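You operate a simulated robot arm through the tools that you are given. There is no shell and no other tool. Be economical: measure what you need, move in short steps, check, and stop when the job is done.

You run a simulated robot arm. Do the job below in one go: nothing can be reset, and whatever is moved stays where it is left.

Task
Warm the milk on medium and pour it into the teal mug.
Fine: ring off, pan on the trivet.
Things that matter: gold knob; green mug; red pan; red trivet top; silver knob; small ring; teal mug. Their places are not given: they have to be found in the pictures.

Only the result counts: the job must be done as asked and must still hold three seconds after the hand-in. Knocking over, shifting, dropping, spilling or breaking anything else fails it.

Robot
A 6-joint arm with a two-finger parallel gripper, fixed in place. Base frame: the origin is at the foot of the arm, x ahead of it, y to its left, z up. Readings come in m, rad, newtons and seconds.
With the tool pointing down near the work surface it reaches from about 0.36 to 0.82 m from the base axis. Its first joint turns from -2.897 to 2.897 rad. Payload 3.91 kg.
The TCP is the grasp point between the finger pads, 0.03 m short of the fingertips. In the tool frame z runs along the fingers and y along their closing line. Largest opening 0.11 m; finger width 0.02, thickness 0.01; the body of the gripper, 0.048 by 0.112 m, starts 0.055 m behind the TCP.
Orientation is that of the tool frame in the base frame, as [roll, pitch, yaw] about the fixed x, y, z axes, in that order (R = Rz(yaw) Ry(pitch) Rx(roll)). With the fingers straight down and closing along the base's y, the tool's x points along the base's -x, its y along +y and its z along -z.

Tools
- The arm moves only by the tool nudge_tool. Its argument "increments" is a list that holds one entry, the list of rows, each a list of 7 numbers: the turn, a rotation vector about the base's x, y, z in degrees, then the shift along the base's x, y, z in m, then the gripper command, from -1 (shut) to 1 (fully open), values between in proportion. In form: [[[wx, wy, wz, tx, ty, tz, jaw], ...]]. A call has 1 to 8 rows; each row shifts and turns the commanded pose from where the row before left it. A row lasts 0.2 s, in which the tool goes at most 0.05 m and 0.15 rad; a call with a longer step from one row to the next is refused whole, and so is a gripper value outside its range. A pose out of reach is approached as far as the arm can. The call stops where the force on the tool passes 60 N (or 10 N more than at its start, if that is more) or the arm is blocked; 0.2 s more then pass. The fingers move at their own pace (about 0.045 m/s each) and stop on an object; they squeeze with about 23 N. The grip force told is the motor's: it shows also when the fingers shut on nothing. Time passes only in rows, and 0.2 s behind the last, so rows that do not move let the fingers close. The reply holds the time, the measured pose of the TCP, the force on the tool along the base axes, the opening and the grip force, in the units named above and with some noise, with the torque about the TCP (base axes, N m) and any sound that the robot's microphone picked up.
- Cameras (640 x 400 px; columns grow to the right, rows downward): "scene" is fixed at [0.2181, 0.4993, 1.6897]; the picture's right is [-0.79, -0.61, 0.00], its down [-0.60, 0.78, -0.16] and it looks along [0.10, -0.12, -0.99] (base axes); focal length 214 px, centre (320, 200). "wrist" rides on the gripper at [0.077, 0.007, -0.114] in the tool frame; the picture's right is [-0.09, 1.00, 0.00], its down [-0.80, -0.07, -0.59] and it looks along [-0.59, -0.05, 0.80] (tool axes); focal length 270 px, centre (320, 200).
- capture(camera): a new picture of that camera. No time passes.
- lift_body(by): slides the trunk up (or, below 0, down) by that many m; the arm rides with it, the base frame stays. It gives what a move gives, with no picture.
- probe_pixels(camera, pixels): for up to 12 pixels [column, row] of the newest picture of that camera ("zoom" is the newest enlarged one), the place [x, y, z] in the base frame of the surface seen there, good to about 0.002 m. No time passes.
- enlarge(camera, box): a new picture of the part [left, top, right, bottom] of that camera's present view, enlarged. No time passes.
- finish_job(): hands the job in; it is judged then, once.

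Work in short steps. Measure before you move; look again where a grasp or a placing could have gone wrong, and mend it. You have 80 turns and 46 pictures in all, those below and enlarged ones among them. Open the gripper and draw the arm clear of the work before you hand the job in, unless the task says otherwise; then end with one line.

The tools are called after "Emit:" as name(argument=value, ...) on one line, values as JSON. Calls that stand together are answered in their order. nudge_tool: Moves the arm, as the interface text tells. Its arguments: {"type":"object","properties":{"increments":{"type":"array"}},"required":["increments"]} The other tools are called the same way: lift_body (by) slides the trunk up or down; capture (camera) takes a picture; probe_pixels (camera, pixels) gives the place of the surface under pixels of a picture; enlarge (camera, box) takes an enlarged picture of a part of a camera's view; finish_job () hands the job in.

At the start:

```text
time_s: 0.0
tcp_pos: [0.226, 0.3642, 1.4078]
ee_rot: [3.141, 0.0, 3.141]
contact_force: [1.0, -0.5, 0.8]
ft_torque: [0.01, 0.01, 0.01]
opening: 0.1099
grip_force: 0.0
trunk travel left (down, up): [-0.55, 0.06]
```

scene: 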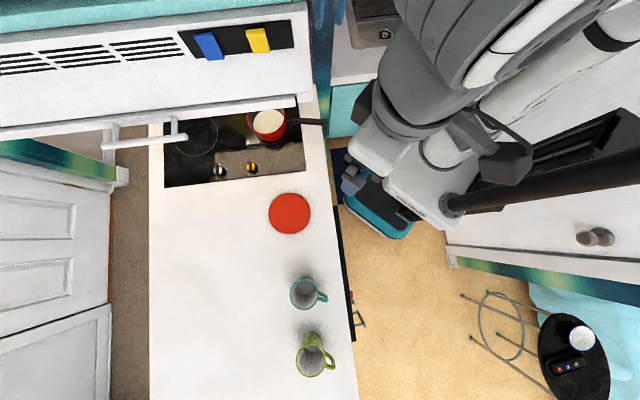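
wrist: 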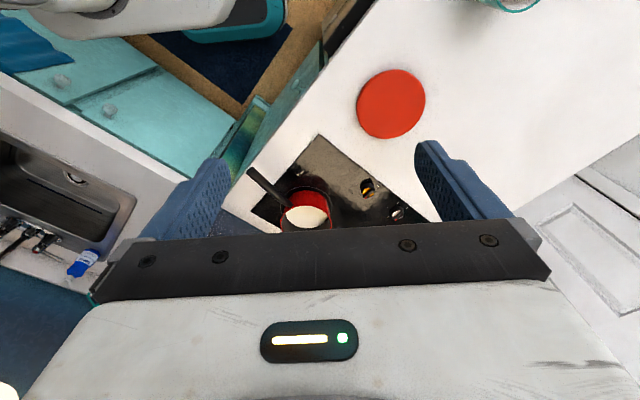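

The scene shows the pan at about (268,124), knobs near (219,170) and (252,168), red trivet (289,213), mugs at (305,293) and (313,355). I enlarge the hob and the mugs.

Emit:
enlarge(camera="scene", box=[150, 90, 340, 210])

Emit:
probe_pixels(camera="scene", pixels=[[268, 124], [320, 122], [219, 170], [252, 168], [289, 213], [270, 205], [308, 220], [305, 293], [325, 297], [313, 355], [200, 135], [240, 240]])

Emit:
enlarge(camera="scene", box=[250, 180, 370, 390])

```text
3.33 times, centred on (245, 150) of scene
```

zoom: 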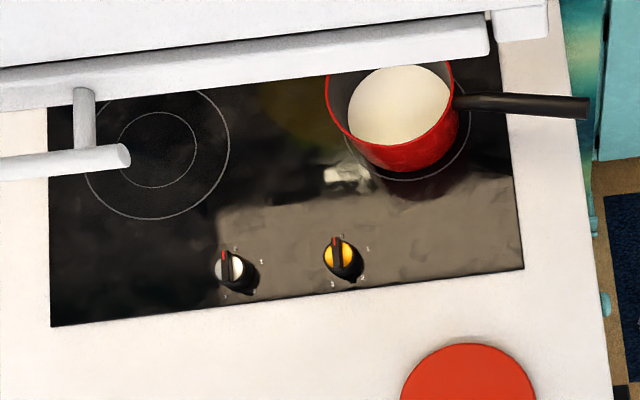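

```text
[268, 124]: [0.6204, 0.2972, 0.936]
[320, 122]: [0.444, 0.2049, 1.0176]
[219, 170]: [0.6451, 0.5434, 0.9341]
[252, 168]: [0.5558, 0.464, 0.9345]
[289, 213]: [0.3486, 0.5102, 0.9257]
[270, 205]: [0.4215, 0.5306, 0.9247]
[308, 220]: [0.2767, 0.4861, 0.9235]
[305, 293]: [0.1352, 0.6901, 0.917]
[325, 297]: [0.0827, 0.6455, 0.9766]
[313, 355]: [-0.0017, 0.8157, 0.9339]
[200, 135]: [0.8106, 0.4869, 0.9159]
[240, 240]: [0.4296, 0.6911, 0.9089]
```

```text
1.90 times, centred on (310, 285) of scene
```

zoom: 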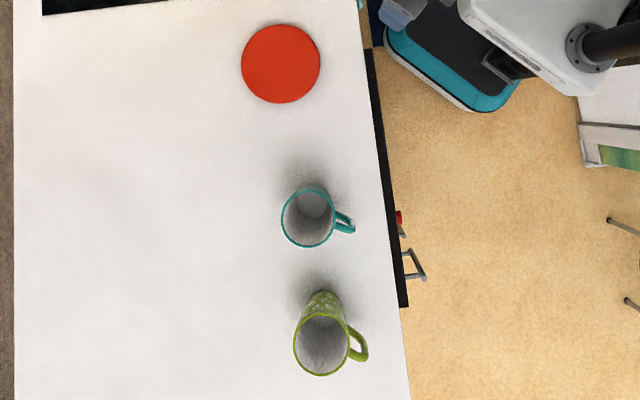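

I look closer at the knobs with their markings to read the dial positions.

Emit:
enlarge(camera="scene", box=[208, 155, 268, 192])

Emit:
enlarge(camera="wrist", box=[240, 140, 440, 240])

```text
10.67 times, centred on (238, 174) of scene
```

zoom: 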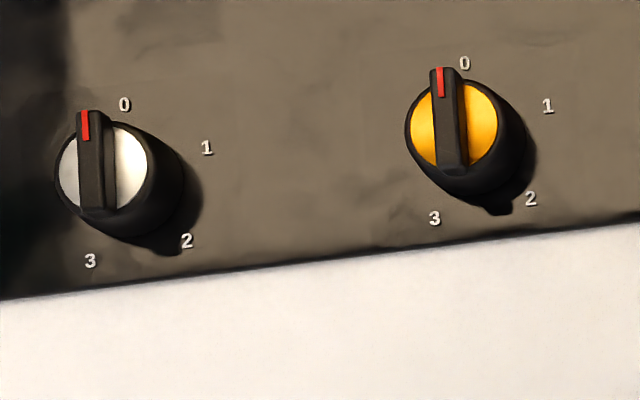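

```text
3.20 times, centred on (340, 190) of wrist
```

zoom: 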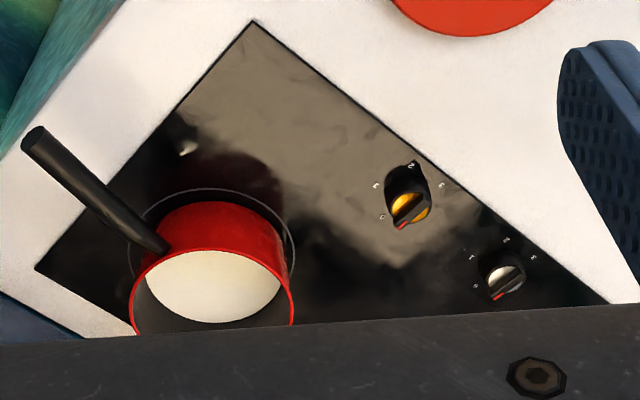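

The dials have 0,1,2,3 marks with red pointers near 0. I probe the labels, the pointer bars, and the ring outlines.

Emit:
probe_pixels(camera="scene", pixels=[[251.6, 161.2], [259.3, 165.2], [257.7, 173.8], [248.7, 175.7], [249.0, 161.8], [250.4, 170.0], [219.6, 165], [227.3, 169.1], [225.5, 177.8], [216.4, 179.7], [216, 166], [217, 173.5]])

Emit:
enlarge(camera="scene", box=[235, 95, 331, 155])

```text
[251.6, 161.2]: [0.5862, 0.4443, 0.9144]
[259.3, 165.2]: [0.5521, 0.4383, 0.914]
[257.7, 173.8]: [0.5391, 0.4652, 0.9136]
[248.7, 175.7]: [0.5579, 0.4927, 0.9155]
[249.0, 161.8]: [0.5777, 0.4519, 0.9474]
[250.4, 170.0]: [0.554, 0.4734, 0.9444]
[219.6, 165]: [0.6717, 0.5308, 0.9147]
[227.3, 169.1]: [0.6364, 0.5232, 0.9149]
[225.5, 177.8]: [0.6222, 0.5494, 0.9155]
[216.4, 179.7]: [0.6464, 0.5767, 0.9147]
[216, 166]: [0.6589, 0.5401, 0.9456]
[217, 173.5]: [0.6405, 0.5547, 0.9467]
```

```text
6.67 times, centred on (283, 125) of scene
```

zoom: 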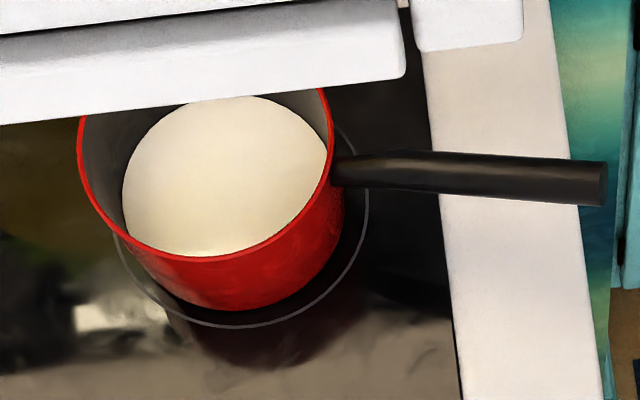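

Gold dial centre fits at about (0.565,0.464), with 0→2 being about 140° clockwise from above. Now I check the overhanging white furniture's height above the hob, plus the pan's handle and rim.

Emit:
probe_pixels(camera="zoom", pixels=[[350, 172], [420, 172], [500, 176], [580, 182], [605, 185], [328, 140], [82, 150], [220, 256], [200, 200], [240, 327], [368, 190], [120, 240]])

Emit:
probe_pixels(camera="scene", pixels=[[250, 60], [250, 103], [150, 113], [110, 145], [185, 140], [207, 45], [258, 40], [310, 98], [175, 125], [60, 130], [290, 20], [100, 70]])

```text
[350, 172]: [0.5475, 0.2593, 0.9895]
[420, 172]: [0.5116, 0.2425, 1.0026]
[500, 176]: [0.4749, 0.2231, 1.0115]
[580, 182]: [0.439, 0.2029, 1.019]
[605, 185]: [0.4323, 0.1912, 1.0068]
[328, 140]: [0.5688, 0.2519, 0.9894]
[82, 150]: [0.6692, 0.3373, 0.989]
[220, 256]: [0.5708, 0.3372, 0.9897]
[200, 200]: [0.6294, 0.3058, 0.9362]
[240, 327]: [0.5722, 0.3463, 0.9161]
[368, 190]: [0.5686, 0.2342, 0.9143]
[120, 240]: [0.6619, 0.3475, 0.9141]
```

```text
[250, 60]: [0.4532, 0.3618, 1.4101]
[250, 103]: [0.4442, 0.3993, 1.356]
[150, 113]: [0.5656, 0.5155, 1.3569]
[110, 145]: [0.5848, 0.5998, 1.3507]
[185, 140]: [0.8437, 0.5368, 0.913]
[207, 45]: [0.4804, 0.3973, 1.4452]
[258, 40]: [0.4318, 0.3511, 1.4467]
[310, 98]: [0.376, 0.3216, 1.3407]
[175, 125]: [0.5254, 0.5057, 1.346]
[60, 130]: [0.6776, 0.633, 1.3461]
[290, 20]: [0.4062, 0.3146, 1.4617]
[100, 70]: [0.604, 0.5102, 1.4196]
```

The hood's underside is at z≈1.34 and overhangs the hob, so the arm should work low. I lower the trunk in part and look at how the arm sits.

Emit:
lift_body(by=-0.2)

Emit:
capture(camera="scene")

```text
time_s: 2.2
tcp_pos: [0.2263, 0.364, 1.2077]
ee_rot: [3.141, 0.0, 3.14]
contact_force: [0.8, -0.4, 1.0]
ft_torque: [0.0, 0.0, 0.0]
opening: 0.11
grip_force: 0.1
trunk travel left (down, up): [-0.35, 0.26]
```

```text
38 pictures are left
```

scene: 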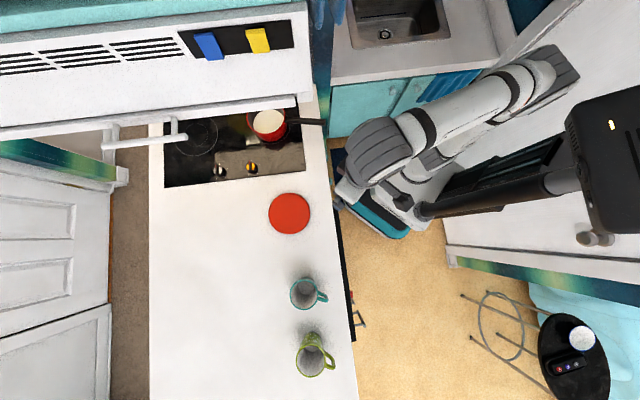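

I probe the arm's heights (elbow, shoulder, forearm) to know the clearance under the hood.

Emit:
probe_pixels(camera="scene", pixels=[[378, 145], [412, 130], [460, 110], [515, 90], [555, 70], [530, 190], [610, 140], [425, 165], [400, 200], [355, 190], [440, 210], [470, 60]])

Emit:
capture(camera="wrist")

```text
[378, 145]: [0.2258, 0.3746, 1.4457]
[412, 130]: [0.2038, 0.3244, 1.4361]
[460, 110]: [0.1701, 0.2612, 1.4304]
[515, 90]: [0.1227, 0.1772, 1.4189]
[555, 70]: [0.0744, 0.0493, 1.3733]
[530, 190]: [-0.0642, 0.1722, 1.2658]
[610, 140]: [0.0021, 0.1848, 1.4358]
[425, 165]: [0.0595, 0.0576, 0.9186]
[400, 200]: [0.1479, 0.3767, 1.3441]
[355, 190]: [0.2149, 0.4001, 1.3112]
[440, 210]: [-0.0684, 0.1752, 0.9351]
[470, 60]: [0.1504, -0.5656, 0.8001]
```

```text
37 pictures are left
```

wrist: 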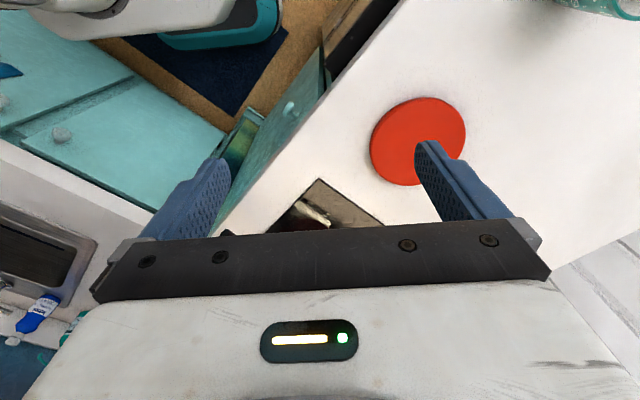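

The forearm rides about 0.24 above the TCP, so at knob height it stays under the hood. I lower the trunk by another 0.15 m.

Emit:
lift_body(by=-0.15)

```text
time_s: 3.9
tcp_pos: [0.2267, 0.3655, 1.0601]
ee_rot: [-3.142, 0.0, -3.141]
contact_force: [0.0, -0.5, 0.3]
ft_torque: [0.02, -0.03, -0.01]
opening: 0.1099
grip_force: 0.1
trunk travel left (down, up): [-0.2, 0.41]
```

I move above the gold knob (0.565, 0.464), turning -42° so that the jaws straddle the pointer bar.

Emit:
nudge_tool(increments=[[[0, 0, -5.25, 0.0423, 0.0123, 0, -0.2], [0, 0, -5.25, 0.0423, 0.0123, 0, -0.2], [0, 0, -5.25, 0.0423, 0.0123, 0, -0.2], [0, 0, -5.25, 0.0423, 0.0123, 0, -0.2], [0, 0, -5.25, 0.0423, 0.0123, 0, -0.2], [0, 0, -5.25, 0.0423, 0.0123, 0, -0.2], [0, 0, -5.25, 0.0423, 0.0123, 0, -0.2], [0, 0, -5.25, 0.0423, 0.0123, 0, -0.2]]])

Emit:
capture(camera="wrist")

Emit:
capture(camera="scene")

```text
time_s: 5.7
tcp_pos: [0.5239, 0.4243, 1.0155]
ee_rot: [3.14, 0.0, 2.409]
contact_force: [-0.3, 0.4, 1.2]
ft_torque: [0.01, 0.0, 0.03]
opening: 0.044
grip_force: 0.1
out of reach, approached as far as the arm can: row 6, 7, 8
trunk travel left (down, up): [-0.2, 0.41]
```

```text
36 pictures are left
```

wrist: 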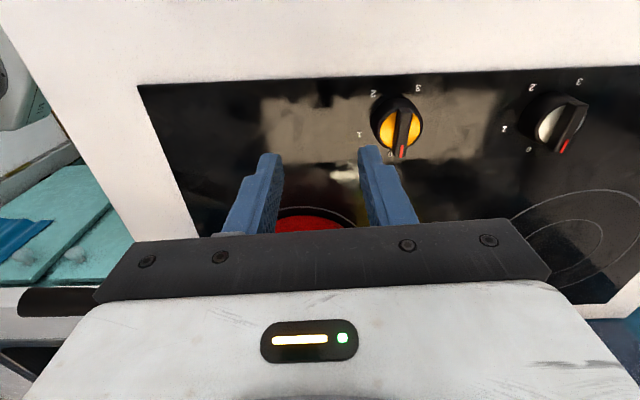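

```text
35 pictures are left
```

scene: 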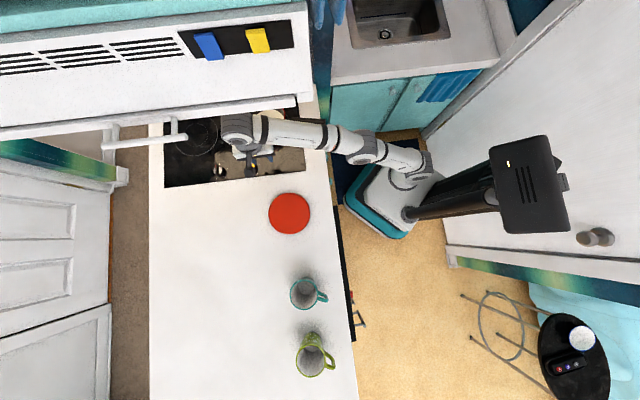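

The arm ran out of reach at r≈0.67, as the shoulder is now too low. I probe the arm's joints to choose a better trunk height.

Emit:
probe_pixels(camera="scene", pixels=[[425, 165], [405, 185], [400, 155], [362, 148], [320, 135], [280, 132], [238, 128], [415, 160], [385, 150]])

```text
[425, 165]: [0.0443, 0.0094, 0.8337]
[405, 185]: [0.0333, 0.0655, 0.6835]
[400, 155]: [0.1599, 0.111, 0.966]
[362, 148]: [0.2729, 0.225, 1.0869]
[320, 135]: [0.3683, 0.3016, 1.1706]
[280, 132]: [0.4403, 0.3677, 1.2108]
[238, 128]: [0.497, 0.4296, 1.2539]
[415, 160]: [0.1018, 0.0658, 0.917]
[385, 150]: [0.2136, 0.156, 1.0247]
```

Shoulder sits at z≈0.8 with the arm stretched; I need it about 0.25 higher. I first draw the hand back out from under the hood.

Emit:
nudge_tool(increments=[[[0, 0, 0, -0.04, -0.01, 0, -0.2], [0, 0, 0, -0.04, -0.01, 0, -0.2], [0, 0, 0, -0.04, -0.01, 0, -0.2], [0, 0, 0, -0.04, -0.01, 0, -0.2], [0, 0, 0, -0.04, -0.01, 0, -0.2], [0, 0, 0, -0.04, -0.01, 0, -0.2], [0, 0, 0, -0.04, -0.01, 0, -0.2]]])

```text
time_s: 7.3
tcp_pos: [0.2434, 0.3547, 1.0164]
ee_rot: [3.141, 0.001, 2.41]
contact_force: [0.1, -0.6, 0.4]
ft_torque: [0.02, 0.03, 0.0]
opening: 0.0439
grip_force: 0.0
trunk travel left (down, up): [-0.2, 0.41]
```

Now raise the trunk 0.25 m, clear of the hood.

Emit:
lift_body(by=0.25)

Emit:
nudge_tool(increments=[[[0, 0, 0, 0, 0, -0.045, -0.2], [0, 0, 0, 0, 0, -0.045, -0.2], [0, 0, 0, 0, 0, -0.045, -0.2], [0, 0, 0, 0, 0, -0.045, -0.2], [0, 0, 0, 0, 0, -0.045, -0.2]]])

```text
time_s: 9.9
tcp_pos: [0.2427, 0.3552, 1.2669]
ee_rot: [3.141, 0.0, 2.409]
contact_force: [0.3, -0.4, 0.2]
ft_torque: [-0.01, -0.03, 0.02]
opening: 0.0438
grip_force: 0.1
trunk travel left (down, up): [-0.45, 0.16]
```

```text
time_s: 11.1
tcp_pos: [0.2436, 0.357, 1.0412]
ee_rot: [3.141, 0.0, 2.409]
contact_force: [-0.6, -0.7, -0.1]
ft_torque: [-0.05, -0.02, -0.01]
opening: 0.0439
grip_force: 0.0
trunk travel left (down, up): [-0.45, 0.16]
```

Move over the gold knob at z≈1.03.

Emit:
nudge_tool(increments=[[[0, 0, 0, 0.0402, 0.0134, 0, -0.2], [0, 0, 0, 0.0402, 0.0134, 0, -0.2], [0, 0, 0, 0.0402, 0.0134, 0, -0.2], [0, 0, 0, 0.0402, 0.0134, 0, -0.2], [0, 0, 0, 0.0402, 0.0134, 0, -0.2], [0, 0, 0, 0.0402, 0.0134, 0, -0.2], [0, 0, 0, 0.0402, 0.0134, -0.01, -0.2], [0, 0, 0, 0.0402, 0.0134, -0.01, -0.2]]])

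Emit:
capture(camera="wrist")

```text
time_s: 13.1
tcp_pos: [0.5633, 0.4565, 1.0218]
ee_rot: [-3.137, 0.004, 2.405]
contact_force: [-1.2, -1.4, 1.8]
ft_torque: [0.08, -0.06, -0.03]
opening: 0.0442
grip_force: 0.2
trunk travel left (down, up): [-0.45, 0.16]
stopped in row 8: the arm was blocked; the commanded pose is now the measured one
```

```text
34 pictures are left
```

wrist: 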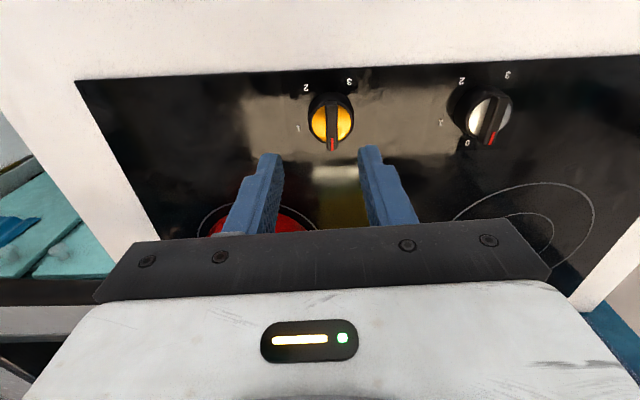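

The arm was blocked in row 8 with small tool force, perhaps an arm link near the hood. I look from the scene camera.

Emit:
capture(camera="scene")

Emit:
probe_pixels(camera="wrist", pixels=[[330, 122], [331, 145], [329, 105]])

```text
33 pictures are left
```

scene: 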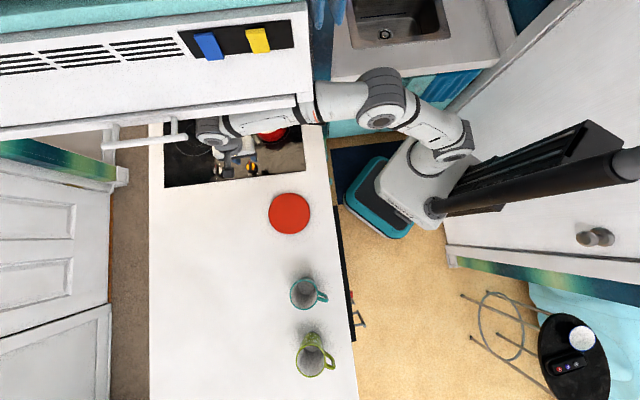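

```text
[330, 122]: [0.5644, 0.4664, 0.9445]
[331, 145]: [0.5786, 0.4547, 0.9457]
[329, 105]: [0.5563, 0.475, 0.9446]
```

Emit:
probe_pixels(camera="scene", pixels=[[335, 100], [320, 95], [310, 120], [290, 115], [260, 122], [240, 122], [212, 130], [385, 95], [207, 120], [304, 100]])

Emit:
enlarge(camera="scene", box=[180, 60, 420, 210])

```text
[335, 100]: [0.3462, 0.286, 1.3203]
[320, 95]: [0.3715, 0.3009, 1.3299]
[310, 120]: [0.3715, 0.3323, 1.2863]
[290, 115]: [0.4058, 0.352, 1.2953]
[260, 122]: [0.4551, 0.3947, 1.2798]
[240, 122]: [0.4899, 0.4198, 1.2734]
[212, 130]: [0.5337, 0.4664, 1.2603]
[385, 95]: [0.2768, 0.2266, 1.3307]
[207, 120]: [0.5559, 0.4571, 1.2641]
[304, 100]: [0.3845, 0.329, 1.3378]
```

```text
2.67 times, centred on (300, 135) of scene
```

zoom: 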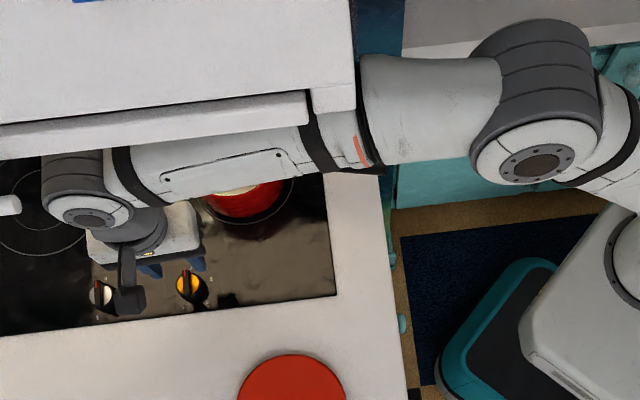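

The forearm top (z≈1.33) touches the hood's lip near (304,100). I lower the trunk slightly: the hand goes from 1.022 to 0.987 (tips 0.957, still above the knob at 0.946).

Emit:
lift_body(by=-0.035)

Emit:
nudge_tool(increments=[[[0, 0, 0, 0.001, 0.0035, 0, -0.2], [0, 0, 0, 0.001, 0.0035, 0, -0.2]]])

Emit:
capture(camera="wrist")

```text
time_s: 13.9
tcp_pos: [0.5731, 0.459, 0.9816]
ee_rot: [-3.133, -0.003, 2.401]
contact_force: [-0.9, -0.1, 0.6]
ft_torque: [-0.03, -0.06, 0.0]
opening: 0.0445
grip_force: 0.1
trunk travel left (down, up): [-0.415, 0.195]
```

```text
time_s: 14.5
tcp_pos: [0.5763, 0.4664, 0.9797]
ee_rot: [-3.132, -0.005, 2.403]
contact_force: [0.1, 0.4, 0.8]
ft_torque: [0.01, 0.01, 0.01]
opening: 0.044
grip_force: 0.0
trunk travel left (down, up): [-0.415, 0.195]
```

```text
31 pictures are left
```

wrist: 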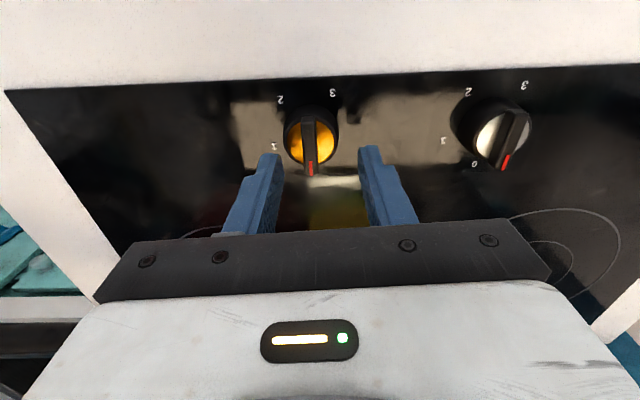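

Hand is at (0.576,0.466), with the knob at (0.565,0.465). I shift by (-0.0113,-0.0015) and descend to TCP z≈0.968.

Emit:
nudge_tool(increments=[[[0, 0, 0, -0.0113, -0.0015, 0, -0.2], [0, 0, 0, 0, 0, -0.006, -0.2], [0, 0, 0, 0, 0, -0.006, -0.2], [0, 0, 0, 0, 0, 0, -0.2]]])

Emit:
capture(camera="wrist")

```text
time_s: 15.5
tcp_pos: [0.5665, 0.464, 0.9669]
ee_rot: [-3.13, -0.005, 2.403]
contact_force: [0.2, 0.6, -0.9]
ft_torque: [-0.05, 0.01, 0.03]
opening: 0.044
grip_force: 0.0
trunk travel left (down, up): [-0.415, 0.195]
```

```text
30 pictures are left
```

wrist: 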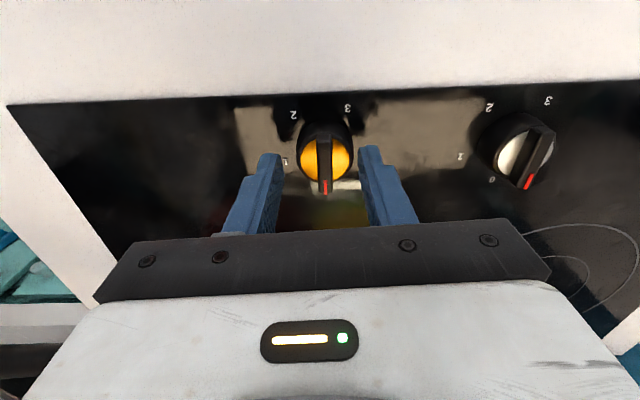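

The bar at (324,165) sits centred between the fingers. Close on it.

Emit:
nudge_tool(increments=[[[0, 0, 0, 0, 0, 0, -1], [0, 0, 0, 0, 0, 0, -1], [0, 0, 0, 0, 0, 0, -1], [0, 0, 0, 0, 0, 0, -1]]])

```text
time_s: 16.5
tcp_pos: [0.5675, 0.4661, 0.9679]
ee_rot: [-3.132, -0.005, 2.403]
contact_force: [16.0, 18.1, 5.8]
ft_torque: [0.65, -0.52, -0.82]
opening: 0.0092
grip_force: 45.1
trunk travel left (down, up): [-0.415, 0.195]
```

The bar is gripped (9 mm), with some side load toward +x+y; I ease the hand 2 mm that way and begin turning clockwise.

Emit:
nudge_tool(increments=[[[0, 0, 0, 0.0018, 0.002, 0, -1], [0, 0, -5, 0, 0, 0, -1], [0, 0, -7, 0, 0, 0, -1], [0, 0, -8, 0, 0, 0, -1]]])

```text
time_s: 17.5
tcp_pos: [0.5689, 0.4656, 0.9676]
ee_rot: [-3.129, -0.002, 2.051]
contact_force: [12.5, 10.2, 6.0]
ft_torque: [0.67, -0.34, 0.01]
opening: 0.0086
grip_force: 45.0
trunk travel left (down, up): [-0.415, 0.195]
```

Turning fine (20° done). Continue 64° more.

Emit:
nudge_tool(increments=[[[0, 0, -8, 0, 0, 0, -1], [0, 0, -8, 0, 0, 0, -1], [0, 0, -8, 0, 0, 0, -1], [0, 0, -8, 0, 0, 0, -1], [0, 0, -8, 0, 0, 0, -1], [0, 0, -8, 0, 0, 0, -1], [0, 0, -8, 0, 0, 0, -1], [0, 0, -8, 0, 0, 0, -1]]])

Emit:
capture(camera="wrist")

```text
time_s: 19.3
tcp_pos: [0.57, 0.4644, 0.9683]
ee_rot: [-3.129, -0.006, 0.933]
contact_force: [36.9, 4.8, 10.9]
ft_torque: [-0.72, -0.57, 0.04]
opening: 0.0089
grip_force: 45.1
trunk travel left (down, up): [-0.415, 0.195]
```

```text
29 pictures are left
```

wrist: 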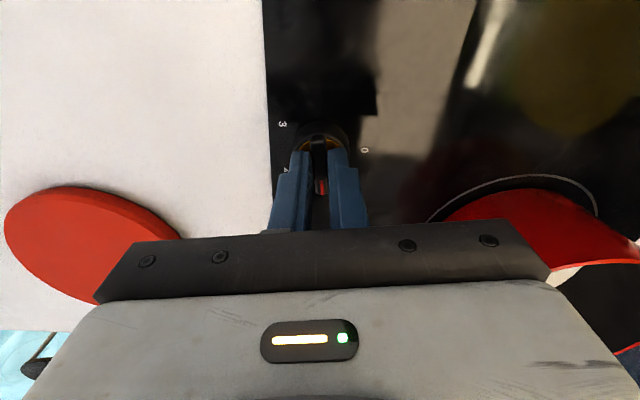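

84° done; side load is 37 N in +x so I ease +x 3 mm, then turn the remaining ≈55°.

Emit:
nudge_tool(increments=[[[0, 0, 0, 0.003, 0.0, 0, -1], [0, 0, -8, 0, 0, 0, -1], [0, 0, -8, 0, 0, 0, -1], [0, 0, -8, 0, 0, 0, -1], [0, 0, -8, 0, 0, 0, -1], [0, 0, -8, 0, 0, 0, -1], [0, 0, -8, 0, 0, 0, -1], [0, 0, -7.5, 0, 0, 0, -1]]])

Emit:
capture(camera="scene")

```text
time_s: 21.1
tcp_pos: [0.5714, 0.4641, 0.9673]
ee_rot: [-3.128, -0.003, 0.865]
contact_force: [12.1, -2.1, 2.0]
ft_torque: [-0.15, -0.47, 0.05]
opening: 0.0089
grip_force: 44.7
out of reach, approached as far as the arm can: row 2, 3, 4, 5, 6, 7, 8
trunk travel left (down, up): [-0.415, 0.195]
```

```text
28 pictures are left
```

scene: 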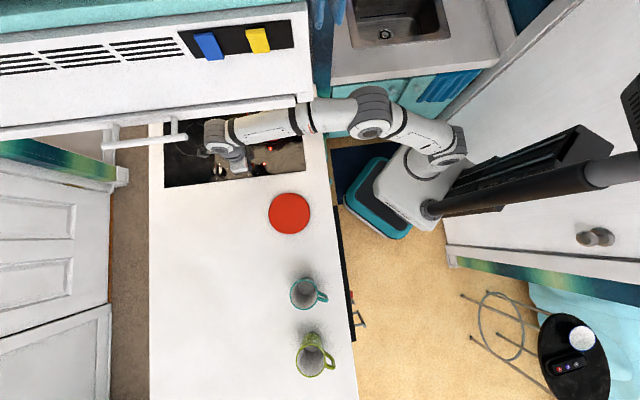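

The wrist hit its joint limit at 88° turned; the ring under the pan is showing red at (268,147), so gold is the right knob. I release, rise and turn the hand +180° to regrip.

Emit:
nudge_tool(increments=[[[0, 0, 0, 0, 0, 0, -0.3], [0, 0, 0, 0, 0, 0, -0.3], [0, 0, 0, 0, 0, 0.011, -0.3], [0, 0, 0, 0, 0, 0.011, -0.3], [0, 0, 8, 0, 0, 0, -0.3], [0, 0, 8, 0, 0, 0, -0.3], [0, 0, 8, 0, 0, 0, -0.3], [0, 0, 8, 0, 0, 0, -0.3]]])

Emit:
nudge_tool(increments=[[[0, 0, 8.5, 0, 0, 0, -0.3], [0, 0, 8.5, 0, 0, 0, -0.3], [0, 0, 8.5, 0, 0, 0, -0.3], [0, 0, 8.5, 0, 0, 0, -0.3], [0, 0, 8.5, 0, 0, 0, -0.3], [0, 0, 8.5, 0, 0, 0, -0.3], [0, 0, 8.5, 0, 0, 0, -0.3], [0, 0, 8.5, 0, 0, 0, -0.3]]])

Emit:
nudge_tool(increments=[[[0, 0, 8.5, 0, 0, 0, -0.3], [0, 0, 8.5, 0, 0, 0, -0.3], [0, 0, 8.5, 0, 0, 0, -0.3], [0, 0, 8.5, 0, 0, 0, -0.3], [0, 0, 8.5, 0, 0, 0, -0.3], [0, 0, 8.5, 0, 0, 0, -0.3], [0, 0, 8.5, 0, 0, 0, -0.3], [0, 0, 8.5, 0, 0, 0, -0.3]]])

Emit:
capture(camera="wrist")

```text
time_s: 22.9
tcp_pos: [0.5699, 0.4664, 0.9906]
ee_rot: [-3.13, -0.006, 1.428]
contact_force: [-0.3, 0.6, -0.3]
ft_torque: [-0.02, 0.03, 0.01]
opening: 0.0387
grip_force: 0.1
trunk travel left (down, up): [-0.415, 0.195]
```

```text
time_s: 24.7
tcp_pos: [0.5706, 0.4661, 0.9909]
ee_rot: [-3.128, -0.005, 2.615]
contact_force: [-0.3, 0.3, 0.1]
ft_torque: [0.01, 0.0, -0.02]
opening: 0.0388
grip_force: 0.1
trunk travel left (down, up): [-0.415, 0.195]
```

```text
time_s: 26.5
tcp_pos: [0.5694, 0.4657, 0.9916]
ee_rot: [-3.131, -0.005, -2.483]
contact_force: [-0.9, 0.9, -0.5]
ft_torque: [0.0, 0.0, 0.01]
opening: 0.0383
grip_force: 0.1
trunk travel left (down, up): [-0.415, 0.195]
```

```text
27 pictures are left
```

wrist: 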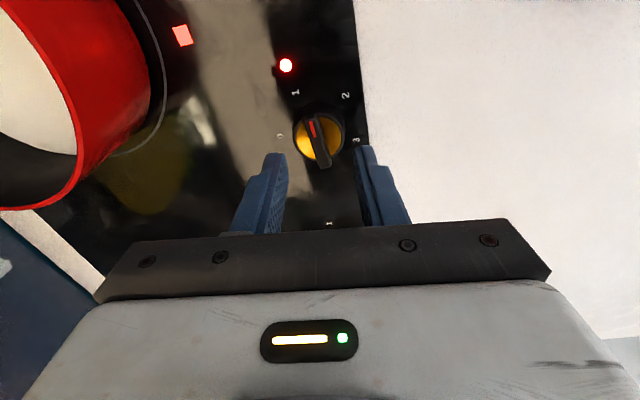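

A red lamp at (287,65) and a red square by the pan's ring at (182,36) are lit. I probe the bar's present direction.

Emit:
probe_pixels(camera="wrist", pixels=[[312, 122], [326, 163], [318, 142], [287, 65], [182, 36]])

Emit:
enlarge(camera="wrist", box=[240, 40, 400, 140])

```text
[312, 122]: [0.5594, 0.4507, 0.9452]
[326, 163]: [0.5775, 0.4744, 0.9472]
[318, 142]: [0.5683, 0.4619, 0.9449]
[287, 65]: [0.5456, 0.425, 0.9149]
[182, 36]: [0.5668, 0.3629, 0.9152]
```

```text
4.00 times, centred on (320, 90) of wrist
```

zoom: 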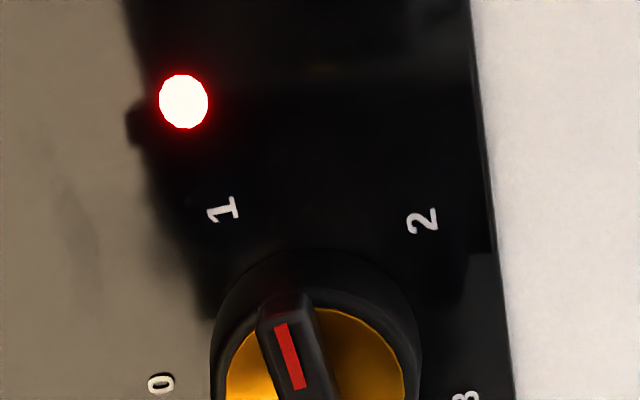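

The bar now points at −127° (85° turned). I turn the hand +15°, centre, descend and regrip.

Emit:
nudge_tool(increments=[[[0, 0, 7.5, 0, -0.002, 0, -0.3], [0, 0, 7.5, 0, 0, 0, -0.3], [0, 0, 0, 0, 0, -0.012, -0.3], [0, 0, 0, 0, 0, -0.012, -0.3], [0, 0, 0, 0, 0, 0, -1], [0, 0, 0, 0, 0, 0, -1], [0, 0, 0, 0, 0, 0, -1]]])

```text
time_s: 28.1
tcp_pos: [0.5682, 0.4632, 0.9664]
ee_rot: [-3.131, -0.006, -2.22]
contact_force: [-5.0, 1.4, -0.9]
ft_torque: [0.3, 0.32, 0.01]
opening: 0.0087
grip_force: 42.3
trunk travel left (down, up): [-0.415, 0.195]
```

Good grip with low side force. Turn −54.6° to point at 2.

Emit:
nudge_tool(increments=[[[0, 0, -7.8, 0, 0, 0, -1], [0, 0, -7.8, 0, 0, 0, -1], [0, 0, -7.8, 0, 0, 0, -1], [0, 0, -7.8, 0, 0, 0, -1], [0, 0, -7.8, 0, 0, 0, -1], [0, 0, -7.8, 0, 0, 0, -1], [0, 0, -7.8, 0, 0, 0, -1]]])

Emit:
nudge_tool(increments=[[[0, 0, 0, 0, 0, 0, -0.3], [0, 0, 0, 0, 0, 0, -0.3], [0, 0, 0, 0, 0, 0.012, -0.3], [0, 0, 0, 0, 0, 0.012, -0.3]]])

Emit:
enlarge(camera="wrist", box=[160, 0, 480, 200])

```text
time_s: 29.7
tcp_pos: [0.5697, 0.4642, 0.9662]
ee_rot: [-3.127, -0.005, 3.107]
contact_force: [-9.3, 1.0, -8.1]
ft_torque: [0.29, -0.55, -0.05]
opening: 0.0092
grip_force: 45.0
trunk travel left (down, up): [-0.415, 0.195]
```

```text
time_s: 30.7
tcp_pos: [0.5715, 0.4636, 0.9923]
ee_rot: [-3.127, -0.005, 3.108]
contact_force: [0.0, 0.0, 0.7]
ft_torque: [0.02, -0.01, 0.03]
opening: 0.0386
grip_force: 0.0
trunk travel left (down, up): [-0.415, 0.195]
```

```text
2.00 times, centred on (320, 100) of wrist
```

zoom: 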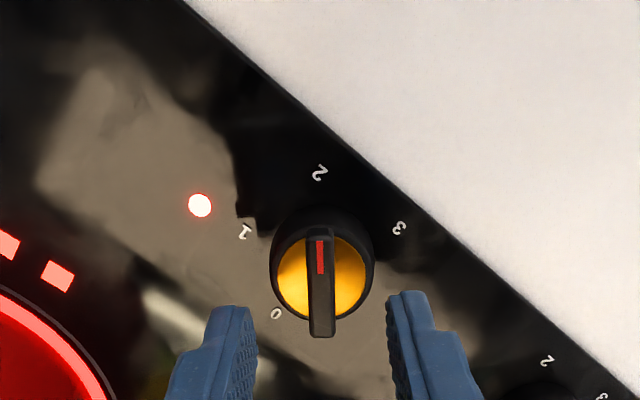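

Pointer is on 2, with two level squares lit at the ring. Now I wait a bit and watch the milk.

Emit:
nudge_tool(increments=[[[0, 0, 0, 0, 0, 0, -0.3], [0, 0, 0, 0, 0, 0, -0.3], [0, 0, 0, 0, 0, 0, -0.3], [0, 0, 0, 0, 0, 0, -0.3], [0, 0, 0, 0, 0, 0, -0.3], [0, 0, 0, 0, 0, 0, -0.3], [0, 0, 0, 0, 0, 0, -0.3], [0, 0, 0, 0, 0, 0, -0.3]]])

Emit:
enlarge(camera="scene", box=[160, 90, 336, 200])

```text
time_s: 32.5
tcp_pos: [0.5708, 0.4639, 0.9914]
ee_rot: [-3.129, -0.007, 3.109]
contact_force: [0.4, 1.0, 0.1]
ft_torque: [0.02, -0.01, 0.0]
opening: 0.0386
grip_force: 0.1
trunk travel left (down, up): [-0.415, 0.195]
```

```text
3.64 times, centred on (248, 145) of scene
```

zoom: 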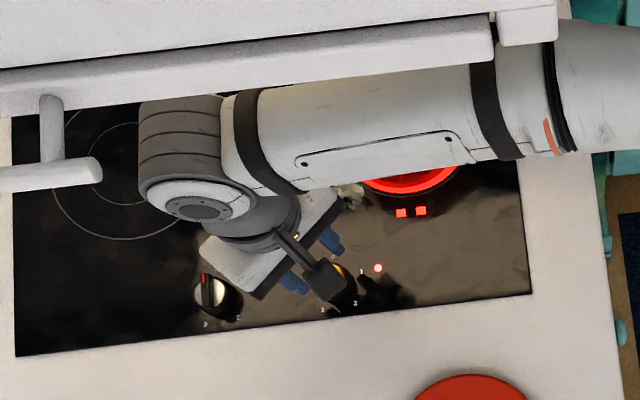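

The milk is hidden by the forearm. I turn the hand +40° in place so the wrist camera sees the pan.

Emit:
nudge_tool(increments=[[[0, 0, 8, 0, 0, 0, -0.3], [0, 0, 8, 0, 0, 0, -0.3], [0, 0, 8, 0, 0, 0, -0.3], [0, 0, 8, 0, 0, 0, -0.3], [0, 0, 8, 0, 0, 0, -0.3], [0, 0, 8, 0, 0, 0, -0.3], [0, 0, 0, 0, 0, 0, -0.3], [0, 0, 0, 0, 0, 0, -0.3]]])

Emit:
capture(camera="wrist")

```text
time_s: 34.3
tcp_pos: [0.5708, 0.4634, 0.9913]
ee_rot: [-3.132, -0.005, -2.337]
contact_force: [-0.4, 0.3, 0.6]
ft_torque: [-0.01, 0.01, 0.03]
opening: 0.0384
grip_force: 0.0
trunk travel left (down, up): [-0.415, 0.195]
```

```text
23 pictures are left
```

wrist: 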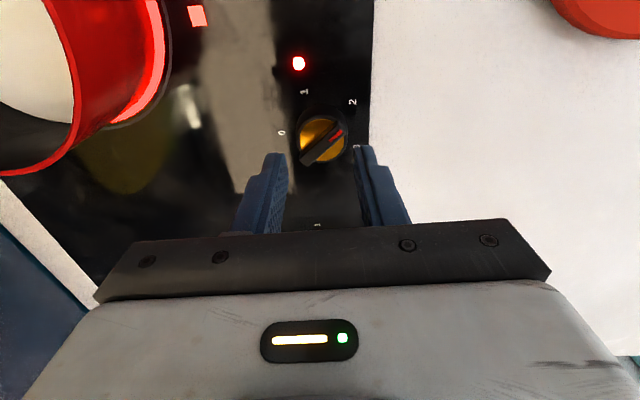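

Milk is at the left edge, no change yet. I wait further, listening for sounds.

Emit:
nudge_tool(increments=[[[0, 0, 0, 0, 0, 0, -0.3], [0, 0, 0, 0, 0, 0, -0.3], [0, 0, 0, 0, 0, 0, -0.3], [0, 0, 0, 0, 0, 0, -0.3], [0, 0, 0, 0, 0, 0, -0.3], [0, 0, 0, 0, 0, 0, -0.3], [0, 0, 0, 0, 0, 0, -0.3], [0, 0, 0, 0, 0, 0, -0.3]]])

Emit:
nudge_tool(increments=[[[0, 0, 0, 0, 0, 0, -0.3], [0, 0, 0, 0, 0, 0, -0.3], [0, 0, 0, 0, 0, 0, -0.3], [0, 0, 0, 0, 0, 0, -0.3], [0, 0, 0, 0, 0, 0, -0.3], [0, 0, 0, 0, 0, 0, -0.3], [0, 0, 0, 0, 0, 0, -0.3], [0, 0, 0, 0, 0, 0, -0.3]]])

Emit:
enlarge(camera="wrist", box=[0, 0, 320, 200])

```text
time_s: 36.1
tcp_pos: [0.57, 0.4638, 0.9905]
ee_rot: [-3.132, -0.005, -2.335]
contact_force: [-0.1, 0.2, 0.8]
ft_torque: [0.0, -0.01, -0.01]
opening: 0.0386
grip_force: 0.1
trunk travel left (down, up): [-0.415, 0.195]
```

```text
time_s: 37.9
tcp_pos: [0.5703, 0.4644, 0.9904]
ee_rot: [-3.132, -0.005, -2.337]
contact_force: [1.1, 0.6, 0.0]
ft_torque: [0.0, 0.01, -0.01]
opening: 0.0386
grip_force: 0.0
trunk travel left (down, up): [-0.415, 0.195]
```

```text
2.00 times, centred on (160, 100) of wrist
```

zoom: 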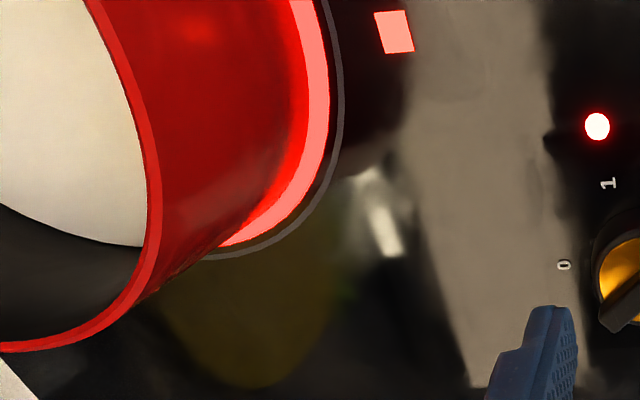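

No visible change. I wait some more.

Emit:
nudge_tool(increments=[[[0, 0, 0, 0, 0, 0, -0.3], [0, 0, 0, 0, 0, 0, -0.3], [0, 0, 0, 0, 0, 0, -0.3], [0, 0, 0, 0, 0, 0, -0.3], [0, 0, 0, 0, 0, 0, -0.3], [0, 0, 0, 0, 0, 0, -0.3], [0, 0, 0, 0, 0, 0, -0.3], [0, 0, 0, 0, 0, 0, -0.3]]])

Emit:
nudge_tool(increments=[[[0, 0, 0, 0, 0, 0, -0.3], [0, 0, 0, 0, 0, 0, -0.3], [0, 0, 0, 0, 0, 0, -0.3], [0, 0, 0, 0, 0, 0, -0.3], [0, 0, 0, 0, 0, 0, -0.3], [0, 0, 0, 0, 0, 0, -0.3], [0, 0, 0, 0, 0, 0, -0.3], [0, 0, 0, 0, 0, 0, -0.3]]])

Emit:
nudge_tool(increments=[[[0, 0, 0, 0, 0, 0, -0.3], [0, 0, 0, 0, 0, 0, -0.3], [0, 0, 0, 0, 0, 0, -0.3], [0, 0, 0, 0, 0, 0, -0.3], [0, 0, 0, 0, 0, 0, -0.3], [0, 0, 0, 0, 0, 0, -0.3], [0, 0, 0, 0, 0, 0, -0.3], [0, 0, 0, 0, 0, 0, -0.3]]])

Emit:
capture(camera="wrist")

```text
time_s: 39.7
tcp_pos: [0.5699, 0.4636, 0.9902]
ee_rot: [-3.13, -0.005, -2.338]
contact_force: [0.2, -1.2, -0.9]
ft_torque: [0.03, 0.0, -0.01]
opening: 0.0385
grip_force: 0.2
trunk travel left (down, up): [-0.415, 0.195]
```

```text
time_s: 41.5
tcp_pos: [0.5699, 0.4626, 0.9903]
ee_rot: [-3.132, -0.006, -2.337]
contact_force: [-0.4, 0.6, 0.5]
ft_torque: [-0.02, -0.01, 0.01]
opening: 0.0384
grip_force: 0.1
trunk travel left (down, up): [-0.415, 0.195]
```

```text
time_s: 43.3
tcp_pos: [0.5699, 0.4634, 0.9913]
ee_rot: [-3.13, -0.005, -2.337]
contact_force: [0.5, -1.2, -0.5]
ft_torque: [-0.01, 0.01, 0.0]
opening: 0.0386
grip_force: 0.1
trunk travel left (down, up): [-0.415, 0.195]
```

```text
21 pictures are left
```

wrist: 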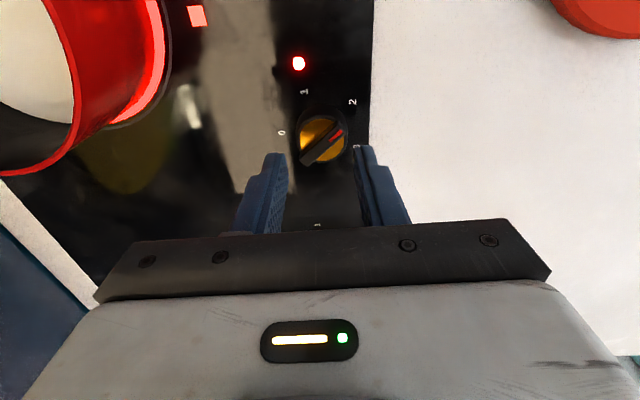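

Still no sign; I wait on.

Emit:
nudge_tool(increments=[[[0, 0, 0, 0, 0, 0, -0.3], [0, 0, 0, 0, 0, 0, -0.3], [0, 0, 0, 0, 0, 0, -0.3], [0, 0, 0, 0, 0, 0, -0.3], [0, 0, 0, 0, 0, 0, -0.3], [0, 0, 0, 0, 0, 0, -0.3], [0, 0, 0, 0, 0, 0, -0.3], [0, 0, 0, 0, 0, 0, -0.3]]])

Emit:
nudge_tool(increments=[[[0, 0, 0, 0, 0, 0, -0.3], [0, 0, 0, 0, 0, 0, -0.3], [0, 0, 0, 0, 0, 0, -0.3], [0, 0, 0, 0, 0, 0, -0.3], [0, 0, 0, 0, 0, 0, -0.3], [0, 0, 0, 0, 0, 0, -0.3], [0, 0, 0, 0, 0, 0, -0.3], [0, 0, 0, 0, 0, 0, -0.3]]])

Emit:
nudge_tool(increments=[[[0, 0, 0, 0, 0, 0, -0.3], [0, 0, 0, 0, 0, 0, -0.3], [0, 0, 0, 0, 0, 0, -0.3], [0, 0, 0, 0, 0, 0, -0.3], [0, 0, 0, 0, 0, 0, -0.3], [0, 0, 0, 0, 0, 0, -0.3], [0, 0, 0, 0, 0, 0, -0.3], [0, 0, 0, 0, 0, 0, -0.3]]])

Emit:
enlarge(camera="wrist", box=[0, 0, 320, 200])

```text
time_s: 45.1
tcp_pos: [0.5707, 0.4627, 0.9911]
ee_rot: [-3.132, -0.005, -2.336]
contact_force: [0.9, -0.6, 0.0]
ft_torque: [-0.04, 0.02, 0.02]
opening: 0.0386
grip_force: 0.0
trunk travel left (down, up): [-0.415, 0.195]
```

```text
time_s: 46.9
tcp_pos: [0.5705, 0.4623, 0.9907]
ee_rot: [-3.131, -0.004, -2.337]
contact_force: [-0.2, 0.0, 0.5]
ft_torque: [0.01, 0.01, 0.01]
opening: 0.0385
grip_force: 0.0
trunk travel left (down, up): [-0.415, 0.195]
```

```text
time_s: 48.7
tcp_pos: [0.5699, 0.4637, 0.9903]
ee_rot: [-3.131, -0.005, -2.337]
contact_force: [-0.3, -0.4, -0.3]
ft_torque: [0.03, -0.04, -0.01]
opening: 0.0385
grip_force: 0.0
trunk travel left (down, up): [-0.415, 0.195]
```

```text
2.00 times, centred on (160, 100) of wrist
```

zoom: 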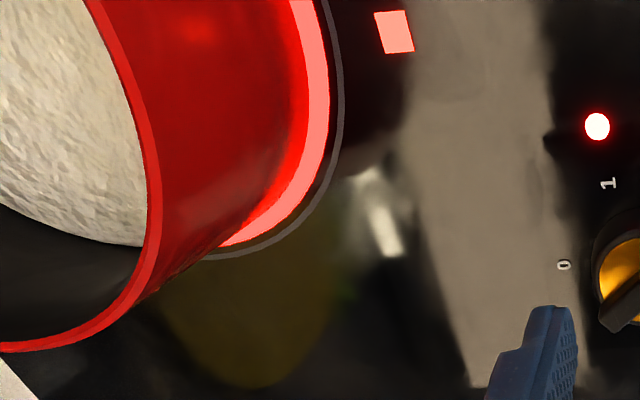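

The milk's surface has changed to a rippled texture: it is warm. Turn the ring off now: align with the bar, descend and grip.

Emit:
nudge_tool(increments=[[[0, 0, -8, 0, 0, 0, -0.3], [0, 0, -8, 0, 0, 0, -0.3], [0, 0, -8, 0, 0, 0, -0.3], [0, 0, -8, 0, 0, 0, -0.3], [0, 0, -8, 0, 0, 0, -0.3], [0, 0, -8, 0, 0, 0, -0.3], [0, 0, 0, 0, 0.0005, -0.012, -0.3], [0, 0, 0, 0, 0, -0.012, -0.3]]])

Emit:
nudge_tool(increments=[[[0, 0, 0, 0, 0, 0, -1], [0, 0, 0, 0, 0, 0, -1], [0, 0, 0, 0, 0, 0, -1], [0, 0, 8, 0, 0, 0, -1], [0, 0, 8, 0, 0, 0, -1], [0, 0, 8, 0, 0, 0, -1], [0, 0, 8, 0, 0, 0, -1], [0, 0, 8, 0, 0, 0, -1]]])

```text
time_s: 50.5
tcp_pos: [0.5702, 0.4639, 0.9659]
ee_rot: [-3.129, -0.005, 3.107]
contact_force: [-0.4, -0.4, -0.6]
ft_torque: [-0.03, 0.01, 0.01]
opening: 0.0386
grip_force: 0.1
trunk travel left (down, up): [-0.415, 0.195]
```

```text
time_s: 52.3
tcp_pos: [0.5699, 0.4628, 0.9663]
ee_rot: [-3.131, -0.005, -2.474]
contact_force: [-6.8, -0.6, -4.7]
ft_torque: [0.69, -0.26, -0.01]
opening: 0.0089
grip_force: 45.2
trunk travel left (down, up): [-0.415, 0.195]
```

Turning well (40°). Continue 100° back to 0.

Emit:
nudge_tool(increments=[[[0, 0, 8, 0, 0, 0, -1], [0, 0, 8, 0, 0, 0, -1], [0, 0, 8, 0, 0, 0, -1], [0, 0, 8, 0, 0, 0, -1], [0, 0, 8, 0, 0, 0, -1], [0, 0, 8, 0, 0, 0, -1], [0, 0, 8, 0, 0, 0, -1], [0, 0, 8, 0, 0, 0, -1]]])

Emit:
nudge_tool(increments=[[[0, 0, 8, 0, 0, 0, -1], [0, 0, 8, 0, 0, 0, -1], [0, 0, 8, 0, 0, 0, -1], [0, 0, 8, 0, 0, 0, -1], [0, 0, 4, 0, 0, 0, -1]]])

```text
time_s: 54.1
tcp_pos: [0.5688, 0.4642, 0.9669]
ee_rot: [-3.133, -0.006, -1.357]
contact_force: [-16.5, -3.7, -11.9]
ft_torque: [-0.12, 0.58, -0.01]
opening: 0.0086
grip_force: 45.1
trunk travel left (down, up): [-0.415, 0.195]
```

```text
time_s: 55.3
tcp_pos: [0.5686, 0.4642, 0.9664]
ee_rot: [-3.133, -0.004, -0.731]
contact_force: [-24.0, -11.2, -16.6]
ft_torque: [-0.34, 0.85, -1.03]
opening: 0.0096
grip_force: 44.8
trunk travel left (down, up): [-0.415, 0.195]
```

The knob is back at −42° with a stop torque felt. Release, rise, and check it.

Emit:
nudge_tool(increments=[[[0, 0, 0, 0, 0, 0, -0.3], [0, 0, 0, 0, 0, 0, -0.3], [0, 0, 0, 0, 0, 0.012, -0.3], [0, 0, 0, 0, 0, 0.012, -0.3]]])

Emit:
capture(camera="wrist")

```text
time_s: 56.3
tcp_pos: [0.5689, 0.4637, 0.9904]
ee_rot: [-3.129, -0.006, -0.73]
contact_force: [-0.4, -0.5, -0.2]
ft_torque: [0.05, -0.02, -0.01]
opening: 0.0384
grip_force: 0.1
trunk travel left (down, up): [-0.415, 0.195]
```

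```text
19 pictures are left
```

wrist: 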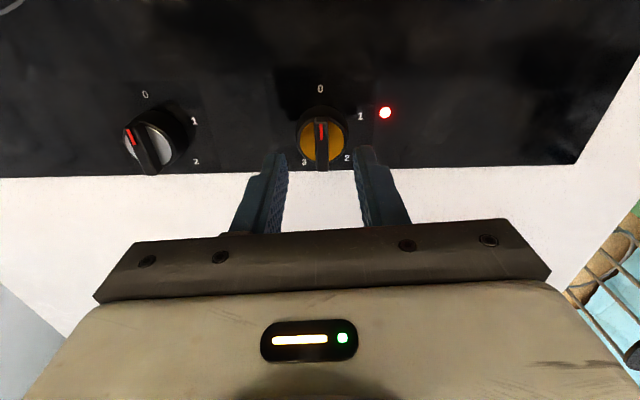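

Gold pointer is back at 0. Now I retreat out from under the hood toward (0.32,0.33), turning toward the pan-handle orientation (yaw ≈208°).

Emit:
nudge_tool(increments=[[[0, 0, -8, -0.031, -0.0167, 0, 0], [0, 0, -8, -0.031, -0.0167, 0, 0], [0, 0, -8, -0.031, -0.0167, 0, 0], [0, 0, -8, -0.031, -0.0167, 0, 0], [0, 0, -8, -0.031, -0.0167, 0, 0], [0, 0, -8, -0.031, -0.0167, 0, 0.2], [0, 0, -8, -0.031, -0.0167, 0.0, 0.2], [0, 0, -8, -0.031, -0.0167, 0.0, 0.2]]])

Emit:
nudge_tool(increments=[[[0, 0, -8, 0, 0, 0.04, 0.2], [0, 0, -8, 0, 0, 0.04, 0.2], [0, 0, -8, 0, 0, 0.04, 0.2], [0, 0, -8, 0, 0, 0.04, 0.2], [0, 0, -8, 0, 0, 0, 0.2], [0, 0, -6, 0, 0, 0, 0.2]]])

Emit:
capture(camera="scene")

```text
time_s: 58.1
tcp_pos: [0.3223, 0.3305, 0.99]
ee_rot: [-3.13, -0.004, -1.849]
contact_force: [0.4, 0.7, -0.7]
ft_torque: [0.01, -0.05, 0.03]
opening: 0.0659
grip_force: 0.1
trunk travel left (down, up): [-0.415, 0.195]
```

```text
time_s: 59.5
tcp_pos: [0.3239, 0.3307, 1.1514]
ee_rot: [-3.129, -0.005, -2.654]
contact_force: [0.4, -0.4, 0.3]
ft_torque: [-0.02, -0.03, -0.03]
opening: 0.0661
grip_force: 0.1
trunk travel left (down, up): [-0.415, 0.195]
```

```text
18 pictures are left
```

scene: 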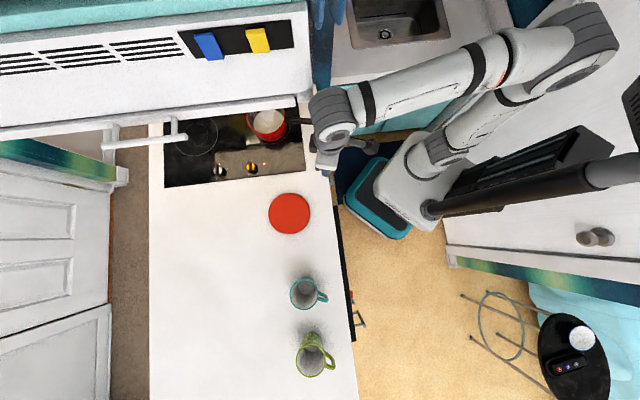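

The ring's squares are dark (only the lamp at (264,165) remains, likely residual heat). I lower the trunk 0.12 and probe the mug rims.

Emit:
lift_body(by=-0.12)

Emit:
enlarge(camera="scene", box=[265, 260, 361, 390])

Emit:
capture(camera="wrist")

```text
time_s: 61.0
tcp_pos: [0.3225, 0.3311, 1.0309]
ee_rot: [-3.131, -0.006, -2.652]
contact_force: [0.0, -0.3, -0.1]
ft_torque: [-0.01, 0.01, -0.01]
opening: 0.066
grip_force: 0.1
trunk travel left (down, up): [-0.295, 0.315]
```

```text
3.08 times, centred on (313, 325) of scene
```

zoom: 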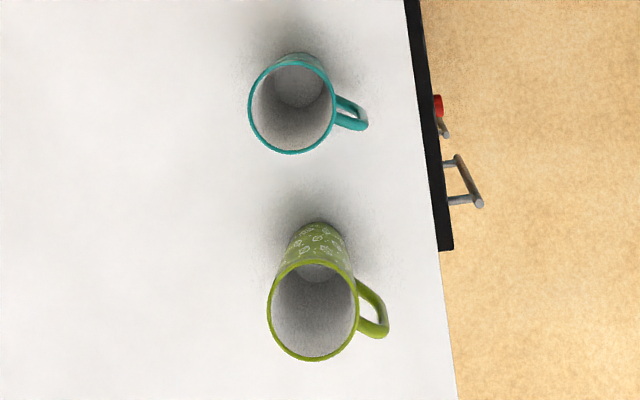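

```text
16 pictures are left
```

wrist: 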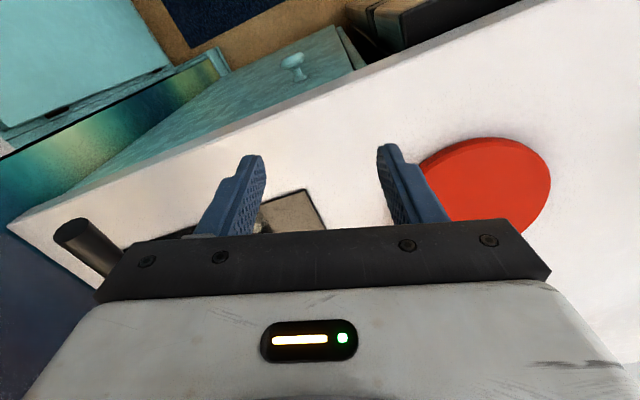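

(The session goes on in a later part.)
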